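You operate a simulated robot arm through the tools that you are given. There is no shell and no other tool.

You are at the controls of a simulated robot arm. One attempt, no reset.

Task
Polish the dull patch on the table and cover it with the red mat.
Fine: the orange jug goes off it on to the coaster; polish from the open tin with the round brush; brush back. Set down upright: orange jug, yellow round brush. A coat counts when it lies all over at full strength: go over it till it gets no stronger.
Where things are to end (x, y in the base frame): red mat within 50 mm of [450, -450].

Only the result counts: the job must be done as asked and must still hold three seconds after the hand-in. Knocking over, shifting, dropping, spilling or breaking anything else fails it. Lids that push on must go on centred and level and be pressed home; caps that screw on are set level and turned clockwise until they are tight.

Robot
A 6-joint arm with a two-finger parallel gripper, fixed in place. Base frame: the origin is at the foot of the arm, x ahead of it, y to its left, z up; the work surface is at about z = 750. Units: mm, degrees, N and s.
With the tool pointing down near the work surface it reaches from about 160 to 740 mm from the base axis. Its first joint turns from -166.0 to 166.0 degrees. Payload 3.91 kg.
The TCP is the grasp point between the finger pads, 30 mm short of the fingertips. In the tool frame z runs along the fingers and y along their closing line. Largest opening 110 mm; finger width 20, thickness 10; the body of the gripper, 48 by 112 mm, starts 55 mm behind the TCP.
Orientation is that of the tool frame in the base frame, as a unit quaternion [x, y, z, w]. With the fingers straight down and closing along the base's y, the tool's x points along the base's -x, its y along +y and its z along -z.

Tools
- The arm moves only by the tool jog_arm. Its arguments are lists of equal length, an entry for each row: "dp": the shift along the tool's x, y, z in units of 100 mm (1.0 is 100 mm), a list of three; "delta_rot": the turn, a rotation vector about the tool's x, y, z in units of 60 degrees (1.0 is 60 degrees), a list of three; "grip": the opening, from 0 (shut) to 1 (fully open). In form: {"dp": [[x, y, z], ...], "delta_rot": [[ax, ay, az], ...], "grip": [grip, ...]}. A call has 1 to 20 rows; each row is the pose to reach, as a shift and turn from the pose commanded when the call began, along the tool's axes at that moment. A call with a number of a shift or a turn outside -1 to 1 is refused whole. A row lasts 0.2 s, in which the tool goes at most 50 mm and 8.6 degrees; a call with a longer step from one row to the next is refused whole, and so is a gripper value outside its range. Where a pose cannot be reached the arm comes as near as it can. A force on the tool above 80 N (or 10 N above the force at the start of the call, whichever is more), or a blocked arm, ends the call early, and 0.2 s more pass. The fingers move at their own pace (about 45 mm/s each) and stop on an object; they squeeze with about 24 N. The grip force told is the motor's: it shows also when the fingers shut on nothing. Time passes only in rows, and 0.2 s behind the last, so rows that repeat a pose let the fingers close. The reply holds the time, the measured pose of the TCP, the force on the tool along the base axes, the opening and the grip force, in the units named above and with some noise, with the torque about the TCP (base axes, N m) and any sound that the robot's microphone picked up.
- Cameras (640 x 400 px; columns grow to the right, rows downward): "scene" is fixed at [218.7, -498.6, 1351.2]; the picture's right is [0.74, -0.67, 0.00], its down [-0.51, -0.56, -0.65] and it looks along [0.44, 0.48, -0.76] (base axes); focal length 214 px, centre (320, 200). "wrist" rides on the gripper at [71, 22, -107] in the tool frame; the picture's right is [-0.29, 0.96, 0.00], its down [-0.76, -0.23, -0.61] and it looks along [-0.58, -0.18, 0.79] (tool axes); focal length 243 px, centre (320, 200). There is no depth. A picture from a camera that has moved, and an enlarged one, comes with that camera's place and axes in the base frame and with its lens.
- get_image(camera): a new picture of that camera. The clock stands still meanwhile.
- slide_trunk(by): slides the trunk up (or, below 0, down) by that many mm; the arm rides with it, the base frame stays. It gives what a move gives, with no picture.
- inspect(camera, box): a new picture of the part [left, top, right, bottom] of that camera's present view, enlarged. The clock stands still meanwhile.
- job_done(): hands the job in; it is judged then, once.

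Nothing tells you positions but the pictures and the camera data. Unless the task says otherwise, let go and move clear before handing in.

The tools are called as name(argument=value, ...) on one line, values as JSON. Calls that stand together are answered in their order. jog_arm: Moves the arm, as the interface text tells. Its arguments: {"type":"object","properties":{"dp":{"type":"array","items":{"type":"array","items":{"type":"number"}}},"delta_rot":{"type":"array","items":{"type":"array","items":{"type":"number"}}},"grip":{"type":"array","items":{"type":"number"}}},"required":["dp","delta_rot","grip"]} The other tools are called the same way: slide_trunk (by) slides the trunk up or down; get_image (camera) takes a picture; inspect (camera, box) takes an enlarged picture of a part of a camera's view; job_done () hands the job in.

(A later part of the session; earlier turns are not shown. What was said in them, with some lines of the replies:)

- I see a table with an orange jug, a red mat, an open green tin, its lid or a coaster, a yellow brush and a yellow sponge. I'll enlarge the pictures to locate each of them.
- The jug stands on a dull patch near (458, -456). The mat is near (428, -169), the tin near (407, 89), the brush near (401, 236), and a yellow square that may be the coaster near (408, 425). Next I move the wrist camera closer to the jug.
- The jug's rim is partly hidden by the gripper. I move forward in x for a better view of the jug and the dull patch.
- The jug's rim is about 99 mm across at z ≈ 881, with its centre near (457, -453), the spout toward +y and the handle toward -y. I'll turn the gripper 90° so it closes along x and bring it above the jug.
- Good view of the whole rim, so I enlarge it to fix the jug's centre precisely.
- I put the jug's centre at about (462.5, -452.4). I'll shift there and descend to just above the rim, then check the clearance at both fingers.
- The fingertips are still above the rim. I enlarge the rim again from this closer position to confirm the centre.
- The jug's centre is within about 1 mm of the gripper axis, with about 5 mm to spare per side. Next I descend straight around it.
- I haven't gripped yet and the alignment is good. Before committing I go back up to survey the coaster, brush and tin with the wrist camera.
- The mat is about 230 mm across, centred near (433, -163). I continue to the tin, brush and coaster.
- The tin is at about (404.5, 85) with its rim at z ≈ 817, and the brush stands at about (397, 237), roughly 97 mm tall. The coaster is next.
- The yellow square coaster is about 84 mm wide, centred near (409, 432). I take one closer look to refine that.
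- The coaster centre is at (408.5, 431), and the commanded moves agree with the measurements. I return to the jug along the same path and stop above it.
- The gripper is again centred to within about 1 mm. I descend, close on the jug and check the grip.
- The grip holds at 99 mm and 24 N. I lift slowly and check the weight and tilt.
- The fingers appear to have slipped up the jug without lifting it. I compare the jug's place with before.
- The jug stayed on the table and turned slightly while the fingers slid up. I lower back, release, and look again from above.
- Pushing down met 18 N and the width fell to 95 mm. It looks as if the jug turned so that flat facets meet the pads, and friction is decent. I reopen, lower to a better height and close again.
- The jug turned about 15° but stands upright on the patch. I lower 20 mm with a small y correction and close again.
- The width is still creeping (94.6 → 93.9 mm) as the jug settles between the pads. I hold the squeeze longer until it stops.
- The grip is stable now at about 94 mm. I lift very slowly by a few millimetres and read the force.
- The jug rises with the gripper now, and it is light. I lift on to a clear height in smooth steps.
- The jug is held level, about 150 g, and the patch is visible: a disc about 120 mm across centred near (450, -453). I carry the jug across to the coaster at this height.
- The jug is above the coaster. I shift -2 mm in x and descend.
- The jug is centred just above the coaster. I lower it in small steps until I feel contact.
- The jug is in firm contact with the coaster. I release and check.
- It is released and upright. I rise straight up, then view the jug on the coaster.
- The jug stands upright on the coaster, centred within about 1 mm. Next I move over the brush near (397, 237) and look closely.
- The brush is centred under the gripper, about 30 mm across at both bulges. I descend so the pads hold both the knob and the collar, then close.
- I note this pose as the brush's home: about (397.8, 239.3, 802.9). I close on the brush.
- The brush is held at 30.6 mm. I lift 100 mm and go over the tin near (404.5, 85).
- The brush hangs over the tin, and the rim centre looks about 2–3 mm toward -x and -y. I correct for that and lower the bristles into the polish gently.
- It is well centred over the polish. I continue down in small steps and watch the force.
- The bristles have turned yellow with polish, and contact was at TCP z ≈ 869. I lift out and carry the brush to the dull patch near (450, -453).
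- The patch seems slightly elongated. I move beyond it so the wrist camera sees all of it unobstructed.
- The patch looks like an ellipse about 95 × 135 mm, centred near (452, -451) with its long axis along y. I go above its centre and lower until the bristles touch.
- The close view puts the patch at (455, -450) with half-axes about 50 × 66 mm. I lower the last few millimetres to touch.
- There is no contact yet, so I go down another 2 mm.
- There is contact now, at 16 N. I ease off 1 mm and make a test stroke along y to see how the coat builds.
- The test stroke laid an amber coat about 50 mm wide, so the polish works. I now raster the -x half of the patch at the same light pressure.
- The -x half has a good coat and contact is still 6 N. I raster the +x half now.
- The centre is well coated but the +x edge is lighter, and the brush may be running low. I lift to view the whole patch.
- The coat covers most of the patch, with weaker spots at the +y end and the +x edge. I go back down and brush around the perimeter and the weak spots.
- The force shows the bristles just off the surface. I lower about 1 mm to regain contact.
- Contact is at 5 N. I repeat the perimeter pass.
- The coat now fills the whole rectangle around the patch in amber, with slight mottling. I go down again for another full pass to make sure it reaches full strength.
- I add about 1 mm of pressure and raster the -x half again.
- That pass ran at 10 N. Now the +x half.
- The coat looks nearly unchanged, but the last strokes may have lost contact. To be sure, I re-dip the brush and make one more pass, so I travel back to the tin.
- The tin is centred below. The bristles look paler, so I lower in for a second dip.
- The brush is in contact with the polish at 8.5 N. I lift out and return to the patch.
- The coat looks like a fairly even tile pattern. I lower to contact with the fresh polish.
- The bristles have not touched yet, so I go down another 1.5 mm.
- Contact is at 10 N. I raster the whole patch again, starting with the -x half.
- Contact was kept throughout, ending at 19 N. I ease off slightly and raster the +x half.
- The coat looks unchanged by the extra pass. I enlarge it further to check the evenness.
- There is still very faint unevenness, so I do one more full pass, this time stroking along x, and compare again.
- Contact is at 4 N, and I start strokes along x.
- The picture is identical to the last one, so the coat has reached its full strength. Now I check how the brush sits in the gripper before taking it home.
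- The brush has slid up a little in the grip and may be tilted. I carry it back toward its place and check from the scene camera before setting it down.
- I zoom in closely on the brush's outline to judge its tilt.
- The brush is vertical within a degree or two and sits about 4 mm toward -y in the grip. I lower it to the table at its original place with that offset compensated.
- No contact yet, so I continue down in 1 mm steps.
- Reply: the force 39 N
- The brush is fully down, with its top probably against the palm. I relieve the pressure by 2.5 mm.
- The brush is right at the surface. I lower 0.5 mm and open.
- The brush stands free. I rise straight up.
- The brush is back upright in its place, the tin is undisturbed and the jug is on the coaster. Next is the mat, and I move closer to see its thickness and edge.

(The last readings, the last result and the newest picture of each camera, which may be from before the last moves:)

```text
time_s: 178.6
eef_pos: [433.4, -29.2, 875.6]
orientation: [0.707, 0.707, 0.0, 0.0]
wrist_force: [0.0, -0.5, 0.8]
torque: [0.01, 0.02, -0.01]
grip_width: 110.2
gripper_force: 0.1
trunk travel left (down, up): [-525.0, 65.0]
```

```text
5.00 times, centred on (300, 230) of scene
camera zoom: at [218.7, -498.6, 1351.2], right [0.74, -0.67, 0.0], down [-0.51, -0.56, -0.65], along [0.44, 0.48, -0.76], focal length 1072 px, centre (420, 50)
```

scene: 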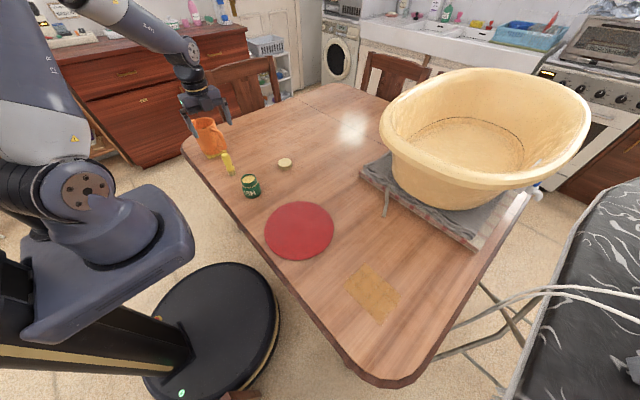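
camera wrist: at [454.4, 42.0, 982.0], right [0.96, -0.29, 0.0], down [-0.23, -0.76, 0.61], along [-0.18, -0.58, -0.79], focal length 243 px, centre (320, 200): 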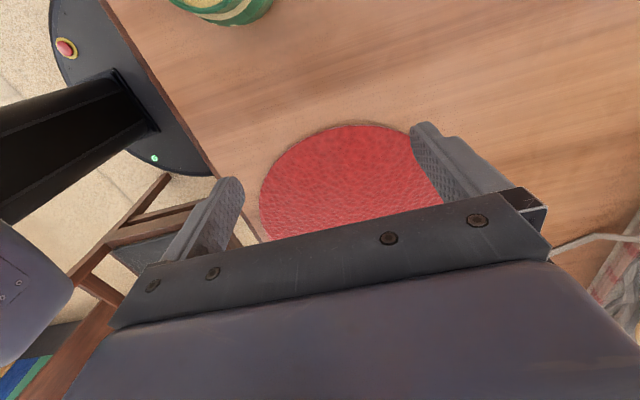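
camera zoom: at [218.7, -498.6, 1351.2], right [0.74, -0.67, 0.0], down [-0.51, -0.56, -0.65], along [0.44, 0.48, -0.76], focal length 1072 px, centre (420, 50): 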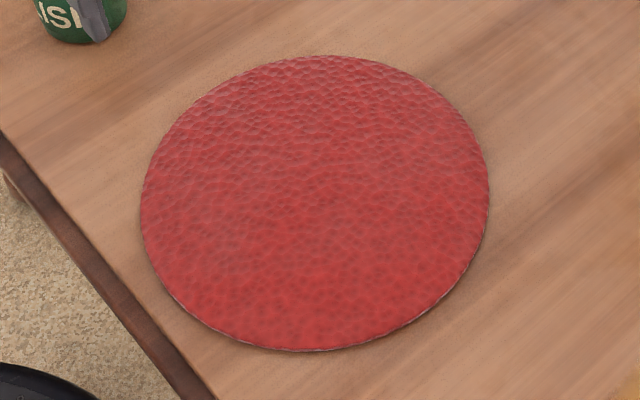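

The mat is a stiff disc of about 230 mm diameter and 3 mm thick, centred near (434, -160). I'll push it from its +y edge toward -y with the two open fingertips just touching the table, so I lower behind it first.

jog_arm(dp=[[-0.05, 0, 0.3], [-0.1, 0.005, 0.6], [-0.11, 0.005, 0.85], [-0.11, 0.005, 0.88]], delta_rot=[[0, 0, 0], [0, 0, 0], [0, 0, 0], [0, 0, 0]], grip=[1, 1, 1, 1])

get_image(camera="wrist")

inspect(camera="scene", box=[230, 150, 350, 230])

```text
time_s: 179.6
eef_pos: [435.8, -39.9, 787.1]
orientation: [0.707, 0.707, 0.0, 0.0]
wrist_force: [0.2, 0.8, -0.2]
torque: [0.0, 0.0, -0.02]
grip_width: 110.2
gripper_force: 0.0
trunk travel left (down, up): [-525.0, 65.0]
```

```text
taken
camera wrist: at [456.6, 31.5, 893.4], right [0.96, -0.29, 0.0], down [-0.23, -0.76, 0.61], along [-0.18, -0.58, -0.79], focal length 243 px, centre (320, 200)
```

wrist: 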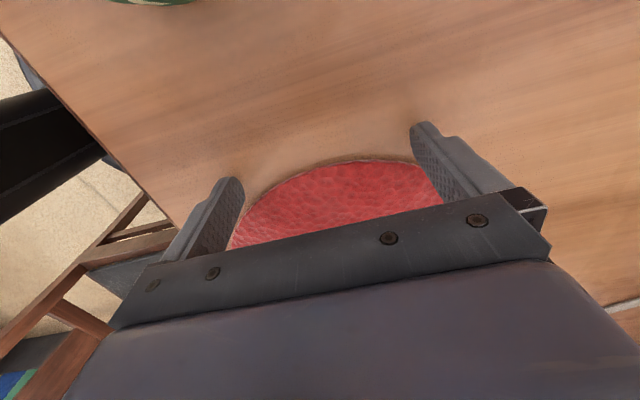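

```text
5.00 times, centred on (290, 190) of scene
camera zoom: at [218.7, -498.6, 1351.2], right [0.74, -0.67, 0.0], down [-0.51, -0.56, -0.65], along [0.44, 0.48, -0.76], focal length 1072 px, centre (470, 250)
```

zoom: 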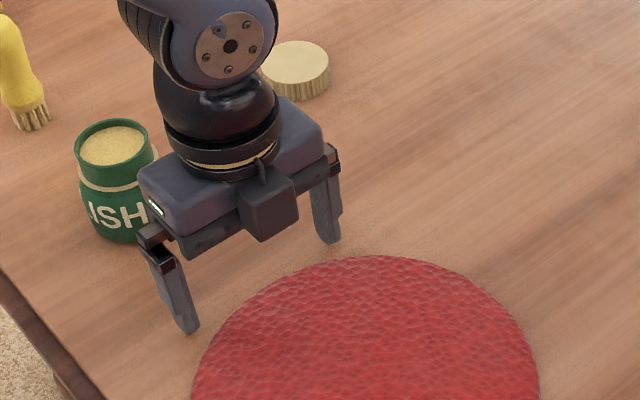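

The fingers straddle the mat's +y edge with a gap. I lower until the fingertips just touch the table.

jog_arm(dp=[[0, 0, 0.02], [0, 0, 0.04], [0, 0, 0.05], [0, 0, 0.05]], delta_rot=[[0, 0, 0], [0, 0, 0], [0, 0, 0], [0, 0, 0]], grip=[1, 1, 1, 1])

jog_arm(dp=[[0, 0, 0.005], [0, 0, 0.01], [0, 0, 0.01]], delta_rot=[[0, 0, 0], [0, 0, 0], [0, 0, 0]], grip=[1, 1, 1])

jog_arm(dp=[[0, 0, 0.005], [0, 0, 0.01], [0, 0, 0.01]], delta_rot=[[0, 0, 0], [0, 0, 0], [0, 0, 0]], grip=[1, 1, 1])

```text
time_s: 180.6
eef_pos: [435.5, -40.1, 781.9]
orientation: [0.707, 0.707, 0.0, 0.0]
wrist_force: [0.8, -0.7, -0.2]
torque: [0.03, -0.01, 0.03]
grip_width: 109.8
gripper_force: 0.0
trunk travel left (down, up): [-525.0, 65.0]
```

```text
time_s: 181.4
eef_pos: [433.9, -40.7, 781.9]
orientation: [0.707, 0.707, 0.0, 0.0]
wrist_force: [0.6, 0.2, -0.1]
torque: [-0.05, -0.01, 0.0]
grip_width: 110.0
gripper_force: 0.0
trunk travel left (down, up): [-525.0, 65.0]
```

```text
time_s: 182.2
eef_pos: [434.1, -40.4, 781.2]
orientation: [0.707, 0.707, 0.0, 0.0]
wrist_force: [-0.5, -0.2, -0.4]
torque: [0.03, -0.02, -0.03]
grip_width: 109.9
gripper_force: 0.1
trunk travel left (down, up): [-525.0, 65.0]
```

jog_arm(dp=[[0, 0, 0.005], [0, 0, 0.01], [0, 0, 0.01]], delta_rot=[[0, 0, 0], [0, 0, 0], [0, 0, 0]], grip=[1, 1, 1])

```text
time_s: 183.0
eef_pos: [433.6, -39.9, 780.1]
orientation: [0.708, 0.706, 0.001, 0.0]
wrist_force: [-0.5, 1.8, 3.4]
torque: [0.05, 0.18, -0.07]
grip_width: 110.0
gripper_force: 0.0
trunk travel left (down, up): [-525.0, 65.0]
```

The fingertips touch the table at 3 N. I add a hair of pressure and push slowly toward -y for the first 30 mm.

jog_arm(dp=[[-0.05, 0, 0.003], [-0.1, 0, 0.003], [-0.15, 0, 0.003], [-0.2, 0, 0.003], [-0.25, 0, 0.003], [-0.3, 0, 0.003]], delta_rot=[[0, 0, 0], [0, 0, 0], [0, 0, 0], [0, 0, 0], [0, 0, 0], [0, 0, 0]], grip=[1, 1, 1, 1, 1, 1])

get_image(camera="wrist")

inspect(camera="scene", box=[230, 150, 350, 270])

```text
time_s: 184.4
eef_pos: [434.0, -66.1, 779.8]
orientation: [0.708, 0.706, 0.0, 0.001]
wrist_force: [3.8, 40.2, 44.4]
torque: [1.32, 2.47, -2.55]
grip_width: 108.2
gripper_force: 0.0
trunk travel left (down, up): [-525.0, 65.0]
```

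```text
taken
camera wrist: at [454.6, 5.4, 886.4], right [0.96, -0.29, 0.0], down [-0.23, -0.76, 0.61], along [-0.18, -0.58, -0.79], focal length 243 px, centre (320, 200)
```

wrist: 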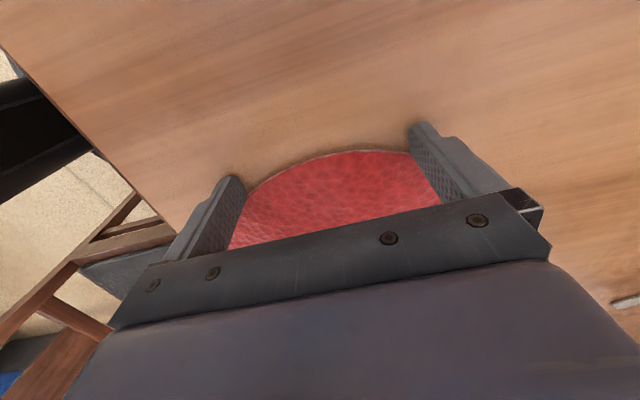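

```text
3.33 times, centred on (290, 210) of scene
camera zoom: at [218.7, -498.6, 1351.2], right [0.74, -0.67, 0.0], down [-0.51, -0.56, -0.65], along [0.44, 0.48, -0.76], focal length 715 px, centre (420, 167)
```

zoom: 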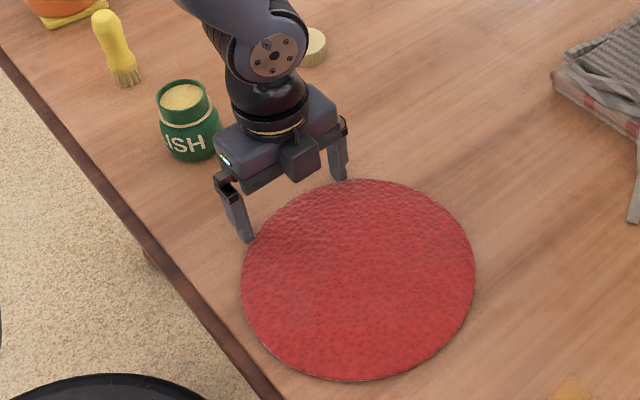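

The mat moved about 15 mm, but most of the load (40 N) is on the -x finger. I look closely at both fingertips.

inspect(camera="wrist", box=[190, 150, 290, 240])

inspect(camera="wrist", box=[370, 110, 470, 200])

inspect(camera="scene", box=[245, 185, 325, 235])

```text
4.44 times, centred on (240, 195) of wrist
camera zoom: at [454.6, 5.4, 886.4], right [0.96, -0.29, 0.0], down [-0.23, -0.76, 0.61], along [-0.18, -0.58, -0.79], focal length 1078 px, centre (676, 222)
```

zoom: 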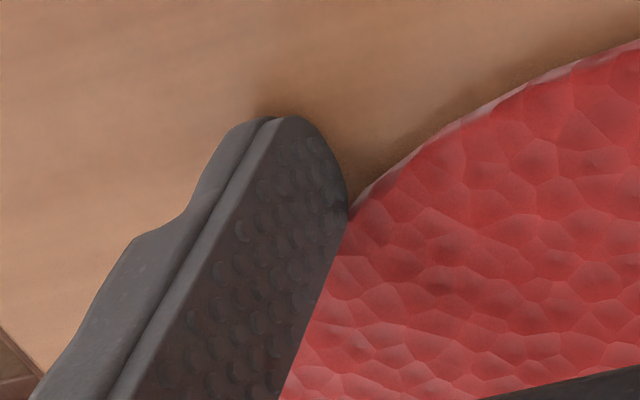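

```text
4.44 times, centred on (420, 155) of wrist
camera zoom: at [454.6, 5.4, 886.4], right [0.96, -0.29, 0.0], down [-0.23, -0.76, 0.61], along [-0.18, -0.58, -0.79], focal length 1078 px, centre (-124, 400)
```

zoom: 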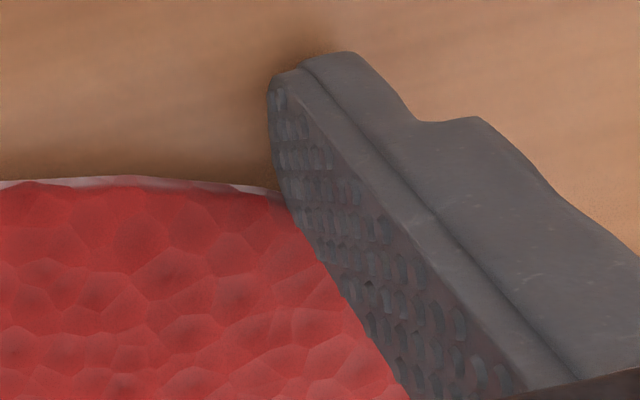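

```text
8.00 times, centred on (285, 210) of scene
camera zoom: at [218.7, -498.6, 1351.2], right [0.74, -0.67, 0.0], down [-0.51, -0.56, -0.65], along [0.44, 0.48, -0.76], focal length 1716 px, centre (600, 120)
```

zoom: 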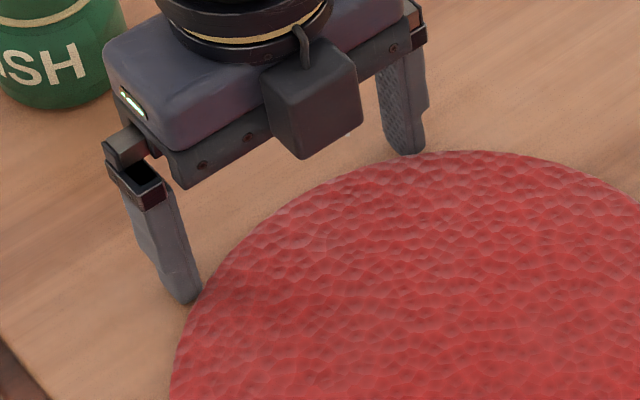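

Both fingertips bear on the mat's rim, and the high load comes mainly from pressing down too hard. I raise by 1 mm and push another 20 mm to see the forces.

jog_arm(dp=[[0, 0, -0.012], [-0.05, 0, -0.012], [-0.1, 0, -0.012], [-0.15, 0, -0.012], [-0.2, 0, -0.012]], delta_rot=[[0, 0, 0], [0, 0, 0], [0, 0, 0], [0, 0, 0], [0, 0, 0]], grip=[1, 1, 1, 1, 1])

get_image(camera="wrist")

inspect(camera="scene", box=[230, 180, 350, 270])

```text
time_s: 185.6
eef_pos: [433.4, -90.5, 779.6]
orientation: [0.707, 0.707, -0.001, 0.001]
wrist_force: [-0.6, 8.5, 13.6]
torque: [0.38, 0.53, -0.58]
grip_width: 109.6
gripper_force: 0.1
trunk travel left (down, up): [-525.0, 65.0]
```

```text
taken
camera wrist: at [454.9, -18.6, 886.4], right [0.96, -0.29, 0.0], down [-0.23, -0.76, 0.61], along [-0.18, -0.58, -0.79], focal length 243 px, centre (320, 200)
```

wrist: 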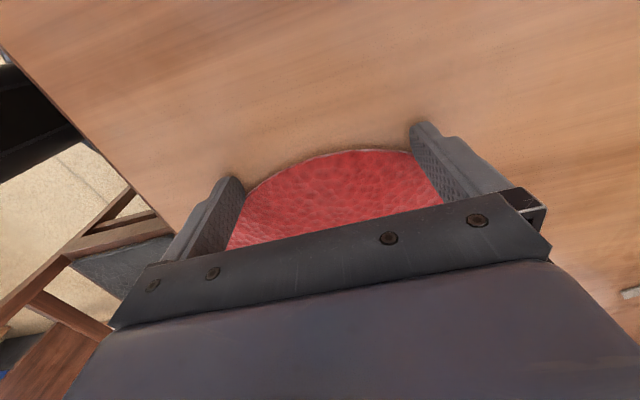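

```text
4.44 times, centred on (290, 225) of scene
camera zoom: at [218.7, -498.6, 1351.2], right [0.74, -0.67, 0.0], down [-0.51, -0.56, -0.65], along [0.44, 0.48, -0.76], focal length 953 px, centre (453, 89)
```

zoom: 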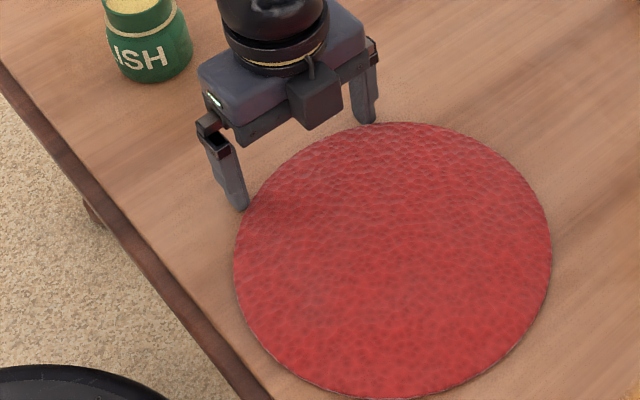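

The forces are now low (8 N along y) and the mat slides along well centred between the fingers. I keep pushing with a slight drift in +x toward (452, -450).

jog_arm(dp=[[-0.08, 0.007, 0], [-0.16, 0.014, 0], [-0.24, 0.021, 0], [-0.32, 0.028, 0], [-0.4, 0.035, 0], [-0.48, 0.042, 0], [-0.56, 0.049, 0], [-0.64, 0.056, 0], [-0.72, 0.063, 0], [-0.8, 0.07, 0]], delta_rot=[[0, 0, 0], [0, 0, 0], [0, 0, 0], [0, 0, 0], [0, 0, 0], [0, 0, 0], [0, 0, 0], [0, 0, 0], [0, 0, 0], [0, 0, 0]], grip=[1, 1, 1, 1, 1, 1, 1, 1, 1, 1])

get_image(camera="wrist")

get_image(camera="scene")

```text
time_s: 187.8
eef_pos: [439.6, -169.2, 780.9]
orientation: [0.707, 0.707, 0.0, 0.0]
wrist_force: [-0.5, 0.5, 0.9]
torque: [0.04, 0.01, 0.0]
grip_width: 110.0
gripper_force: 0.0
trunk travel left (down, up): [-525.0, 65.0]
```

```text
taken
camera wrist: at [461.4, -98.1, 887.4], right [0.96, -0.29, 0.0], down [-0.23, -0.76, 0.61], along [-0.18, -0.58, -0.79], focal length 243 px, centre (320, 200)
```

wrist: 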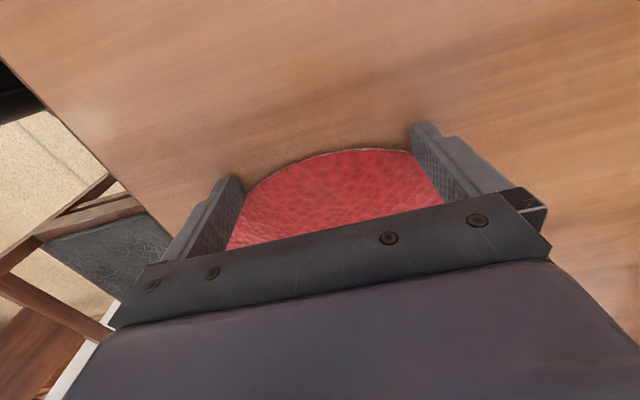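

```text
taken
```

scene: 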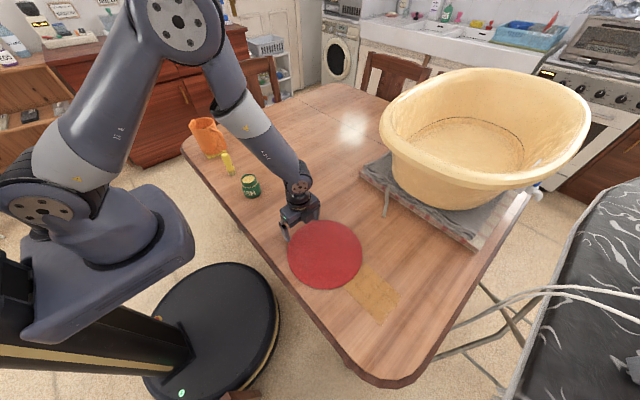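

The mat follows well with almost no force. The jug looks slightly different in the overview, so I check it.

inspect(camera="scene", box=[160, 80, 320, 180])

inspect(camera="scene", box=[270, 200, 420, 330])

```text
4.00 times, centred on (240, 130) of scene
camera zoom: at [218.7, -498.6, 1351.2], right [0.74, -0.67, 0.0], down [-0.51, -0.56, -0.65], along [0.44, 0.48, -0.76], focal length 858 px, centre (640, 480)
```

zoom: 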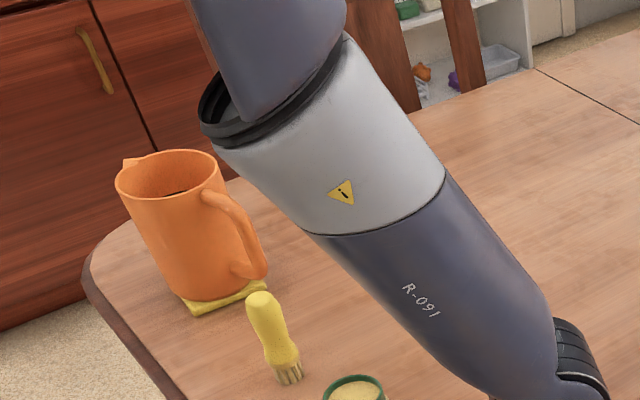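

```text
3.08 times, centred on (345, 265) of scene
camera zoom: at [218.7, -498.6, 1351.2], right [0.74, -0.67, 0.0], down [-0.51, -0.56, -0.65], along [0.44, 0.48, -0.76], focal length 660 px, centre (243, 0)
```

zoom: 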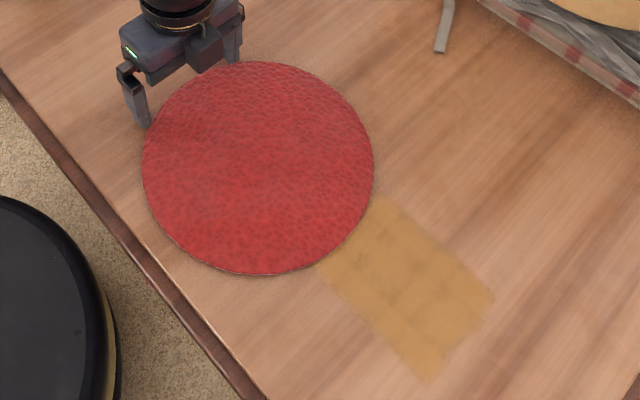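

The jug is upright on the coaster, unchanged. I lower the fingertips by 0.7 mm for better purchase and continue the push.

jog_arm(dp=[[-0.08, 0.007, 0.006], [-0.16, 0.014, 0.006], [-0.24, 0.021, 0.006], [-0.32, 0.028, 0.006], [-0.4, 0.035, 0.006], [-0.48, 0.042, 0.006], [-0.56, 0.049, 0.006], [-0.64, 0.056, 0.006], [-0.72, 0.063, 0.006], [-0.8, 0.07, 0.006]], delta_rot=[[0, 0, 0], [0, 0, 0], [0, 0, 0], [0, 0, 0], [0, 0, 0], [0, 0, 0], [0, 0, 0], [0, 0, 0], [0, 0, 0], [0, 0, 0]], grip=[1, 1, 1, 1, 1, 1, 1, 1, 1, 1])

get_image(camera="wrist")

inspect(camera="scene", box=[280, 200, 430, 330])

```text
time_s: 190.0
eef_pos: [447.8, -248.2, 780.2]
orientation: [0.707, 0.707, -0.001, 0.002]
wrist_force: [2.9, 12.0, 18.1]
torque: [0.45, 1.01, -0.81]
grip_width: 109.1
gripper_force: 0.1
trunk travel left (down, up): [-525.0, 65.0]
```

```text
taken
camera wrist: at [469.1, -177.6, 886.4], right [0.96, -0.29, 0.0], down [-0.23, -0.76, 0.61], along [-0.18, -0.58, -0.79], focal length 243 px, centre (320, 200)
```

wrist: 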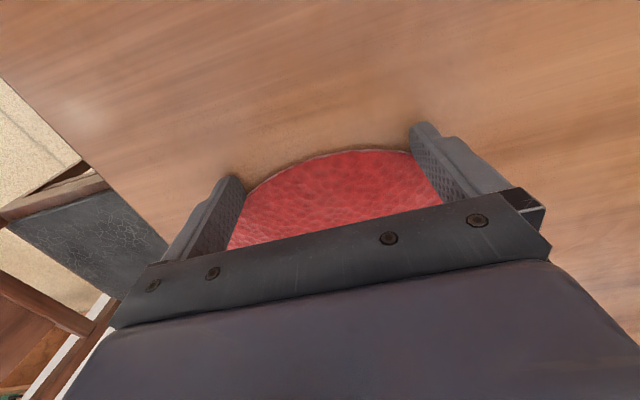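

```text
3.08 times, centred on (355, 265) of scene
camera zoom: at [218.7, -498.6, 1351.2], right [0.74, -0.67, 0.0], down [-0.51, -0.56, -0.65], along [0.44, 0.48, -0.76], focal length 660 px, centre (212, 0)
```

zoom: 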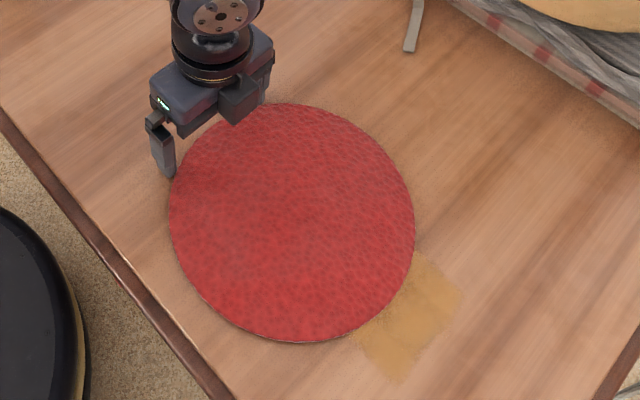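

The mat is about 90 mm from its goal. I make the last part of the push.

jog_arm(dp=[[-0.08, 0.006, -0.003], [-0.16, 0.012, -0.003], [-0.24, 0.018, -0.003], [-0.32, 0.024, -0.003], [-0.4, 0.03, -0.003], [-0.48, 0.036, -0.003], [-0.56, 0.042, -0.003], [-0.64, 0.048, -0.003], [-0.72, 0.054, -0.003], [-0.8, 0.06, -0.003], [-0.86, 0.065, -0.003], [-0.91, 0.065, -0.003]], delta_rot=[[0, 0, 0], [0, 0, 0], [0, 0, 0], [0, 0, 0], [0, 0, 0], [0, 0, 0], [0, 0, 0], [0, 0, 0], [0, 0, 0], [0, 0, 0], [0, 0, 0], [0, 0, 0]], grip=[1, 1, 1, 1, 1, 1, 1, 1, 1, 1, 1, 1])

get_image(camera="wrist")

inspect(camera="scene", box=[300, 215, 450, 345])

```text
time_s: 192.6
eef_pos: [453.6, -339.9, 780.4]
orientation: [0.707, 0.707, 0.0, 0.0]
wrist_force: [-0.1, 1.8, 2.4]
torque: [0.07, 0.09, -0.11]
grip_width: 110.0
gripper_force: 0.2
trunk travel left (down, up): [-525.0, 65.0]
```

```text
taken
camera wrist: at [475.7, -268.1, 886.5], right [0.96, -0.29, 0.0], down [-0.23, -0.76, 0.61], along [-0.18, -0.58, -0.79], focal length 243 px, centre (320, 200)
```

wrist: 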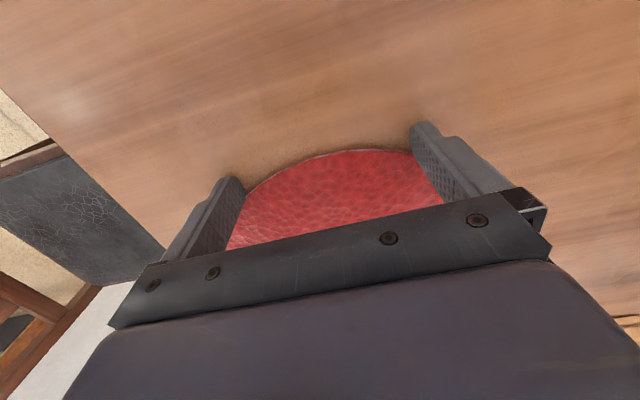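

```text
3.08 times, centred on (375, 280) of scene
camera zoom: at [218.7, -498.6, 1351.2], right [0.74, -0.67, 0.0], down [-0.51, -0.56, -0.65], along [0.44, 0.48, -0.76], focal length 660 px, centre (151, -46)
```

zoom: 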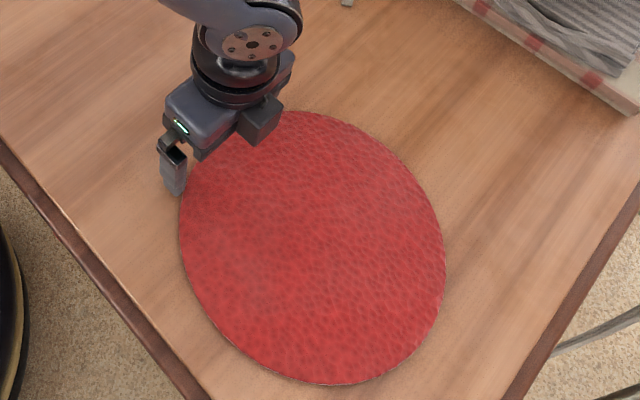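

By the scene camera the mat is now centred at about (452, -449), fully over the patch. I back off from its edge and then rise clear.

jog_arm(dp=[[0.05, 0, -0.01], [0.15, 0, -0.05], [0.3, 0, -0.2], [0.3, 0, -0.5], [0.3, 0, -0.8], [0.3, 0, -1.0]], delta_rot=[[0, 0, 0], [0, 0, 0], [0, 0, 0], [0, 0, 0], [0, 0, 0], [0, 0, 0]], grip=[1, 1, 1, 1, 1, 1])

jog_arm(dp=[[0.2, 0, -0.4], [0.5, 0, -0.8], [0.8, 0, -1.0]], delta_rot=[[0, 0, 0], [0, 0, 0], [0, 0, 0]], grip=[1, 1, 1])

jog_arm(dp=[[0.4, -0.1, -0.2], [0.8, -0.2, -0.4], [1.0, -0.3, -0.6]], delta_rot=[[0, 0, 0], [0, 0, 0], [0, 0, 0]], grip=[1, 1, 1])

get_image(camera="scene")

inspect(camera="scene", box=[300, 215, 450, 345])

inspect(camera="scene", box=[160, 100, 320, 210])

```text
time_s: 194.0
eef_pos: [454.4, -310.4, 880.3]
orientation: [0.707, 0.707, 0.0, -0.001]
wrist_force: [-0.1, 0.1, -0.4]
torque: [0.03, 0.0, 0.0]
grip_width: 109.8
gripper_force: 0.1
trunk travel left (down, up): [-525.0, 65.0]
```

```text
time_s: 194.8
eef_pos: [453.4, -230.3, 978.9]
orientation: [0.709, 0.706, 0.0, 0.0]
wrist_force: [-0.2, 0.1, -0.2]
torque: [-0.01, 0.01, 0.01]
grip_width: 110.1
gripper_force: 0.0
trunk travel left (down, up): [-525.0, 65.0]
```

```text
time_s: 195.6
eef_pos: [425.3, -129.1, 1038.5]
orientation: [0.708, 0.706, -0.001, 0.0]
wrist_force: [0.4, 0.3, 0.1]
torque: [0.02, 0.01, 0.0]
grip_width: 110.0
gripper_force: 0.0
trunk travel left (down, up): [-525.0, 65.0]
```

```text
taken
```

scene: 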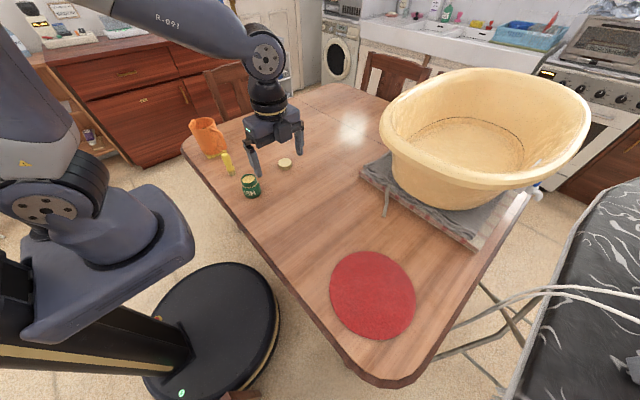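

```text
3.08 times, centred on (375, 280) of scene
camera zoom: at [218.7, -498.6, 1351.2], right [0.74, -0.67, 0.0], down [-0.51, -0.56, -0.65], along [0.44, 0.48, -0.76], focal length 660 px, centre (151, -46)
```

zoom: 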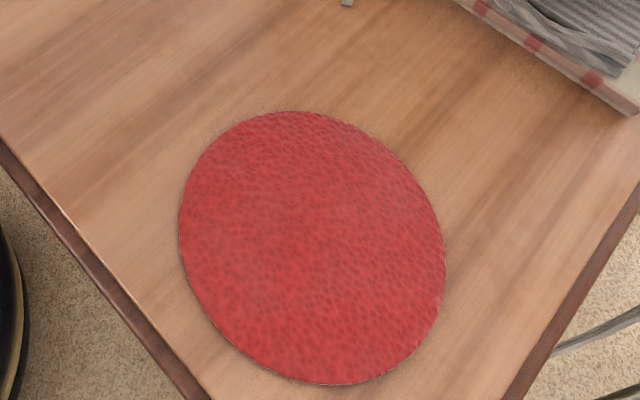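

```text
3.64 times, centred on (240, 155) of scene
camera zoom: at [218.7, -498.6, 1351.2], right [0.74, -0.67, 0.0], down [-0.51, -0.56, -0.65], along [0.44, 0.48, -0.76], focal length 780 px, centre (611, 364)
```

zoom: 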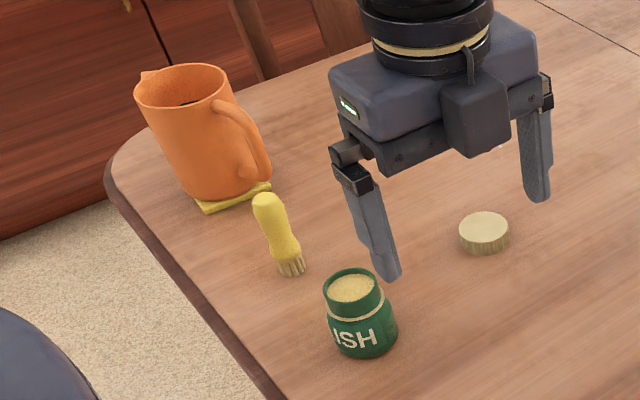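

The jug is upright on the coaster and the brush upright in its original place. The tin and its lid are undisturbed, the patch has a full coat, and the red mat lies over it at about (452, -449). The arm is clear, so I hand the job in.

job_done()

```text
The job is handed in.
```

I handed the job in with everything in place as far as the cameras show. The tool confirmed only that it was handed in, so I don't have the verdict yet.

- **Jug:** it stands upright on the yellow coaster, centred to within about 1 mm. It turned about 15–20° during gripping, so its handle now points a different way than before.
- **Polish:** I dipped the brush twice and went over the whole patch several times. The last pass made no visible difference, so I take the coat to be at full strength. It covers the patch and a little beyond its edges.
- **Brush:** it is back upright in its original spot.
- **Red mat:** it lies at about (452, -449), fully over the patch. It was too flat and wide to grip, so I pushed it there along the table, sliding it across the fresh coat. I couldn't see the coat underneath afterwards.
- **Tin:** I left it open with its lid where it was, since the task didn't ask me to close it.
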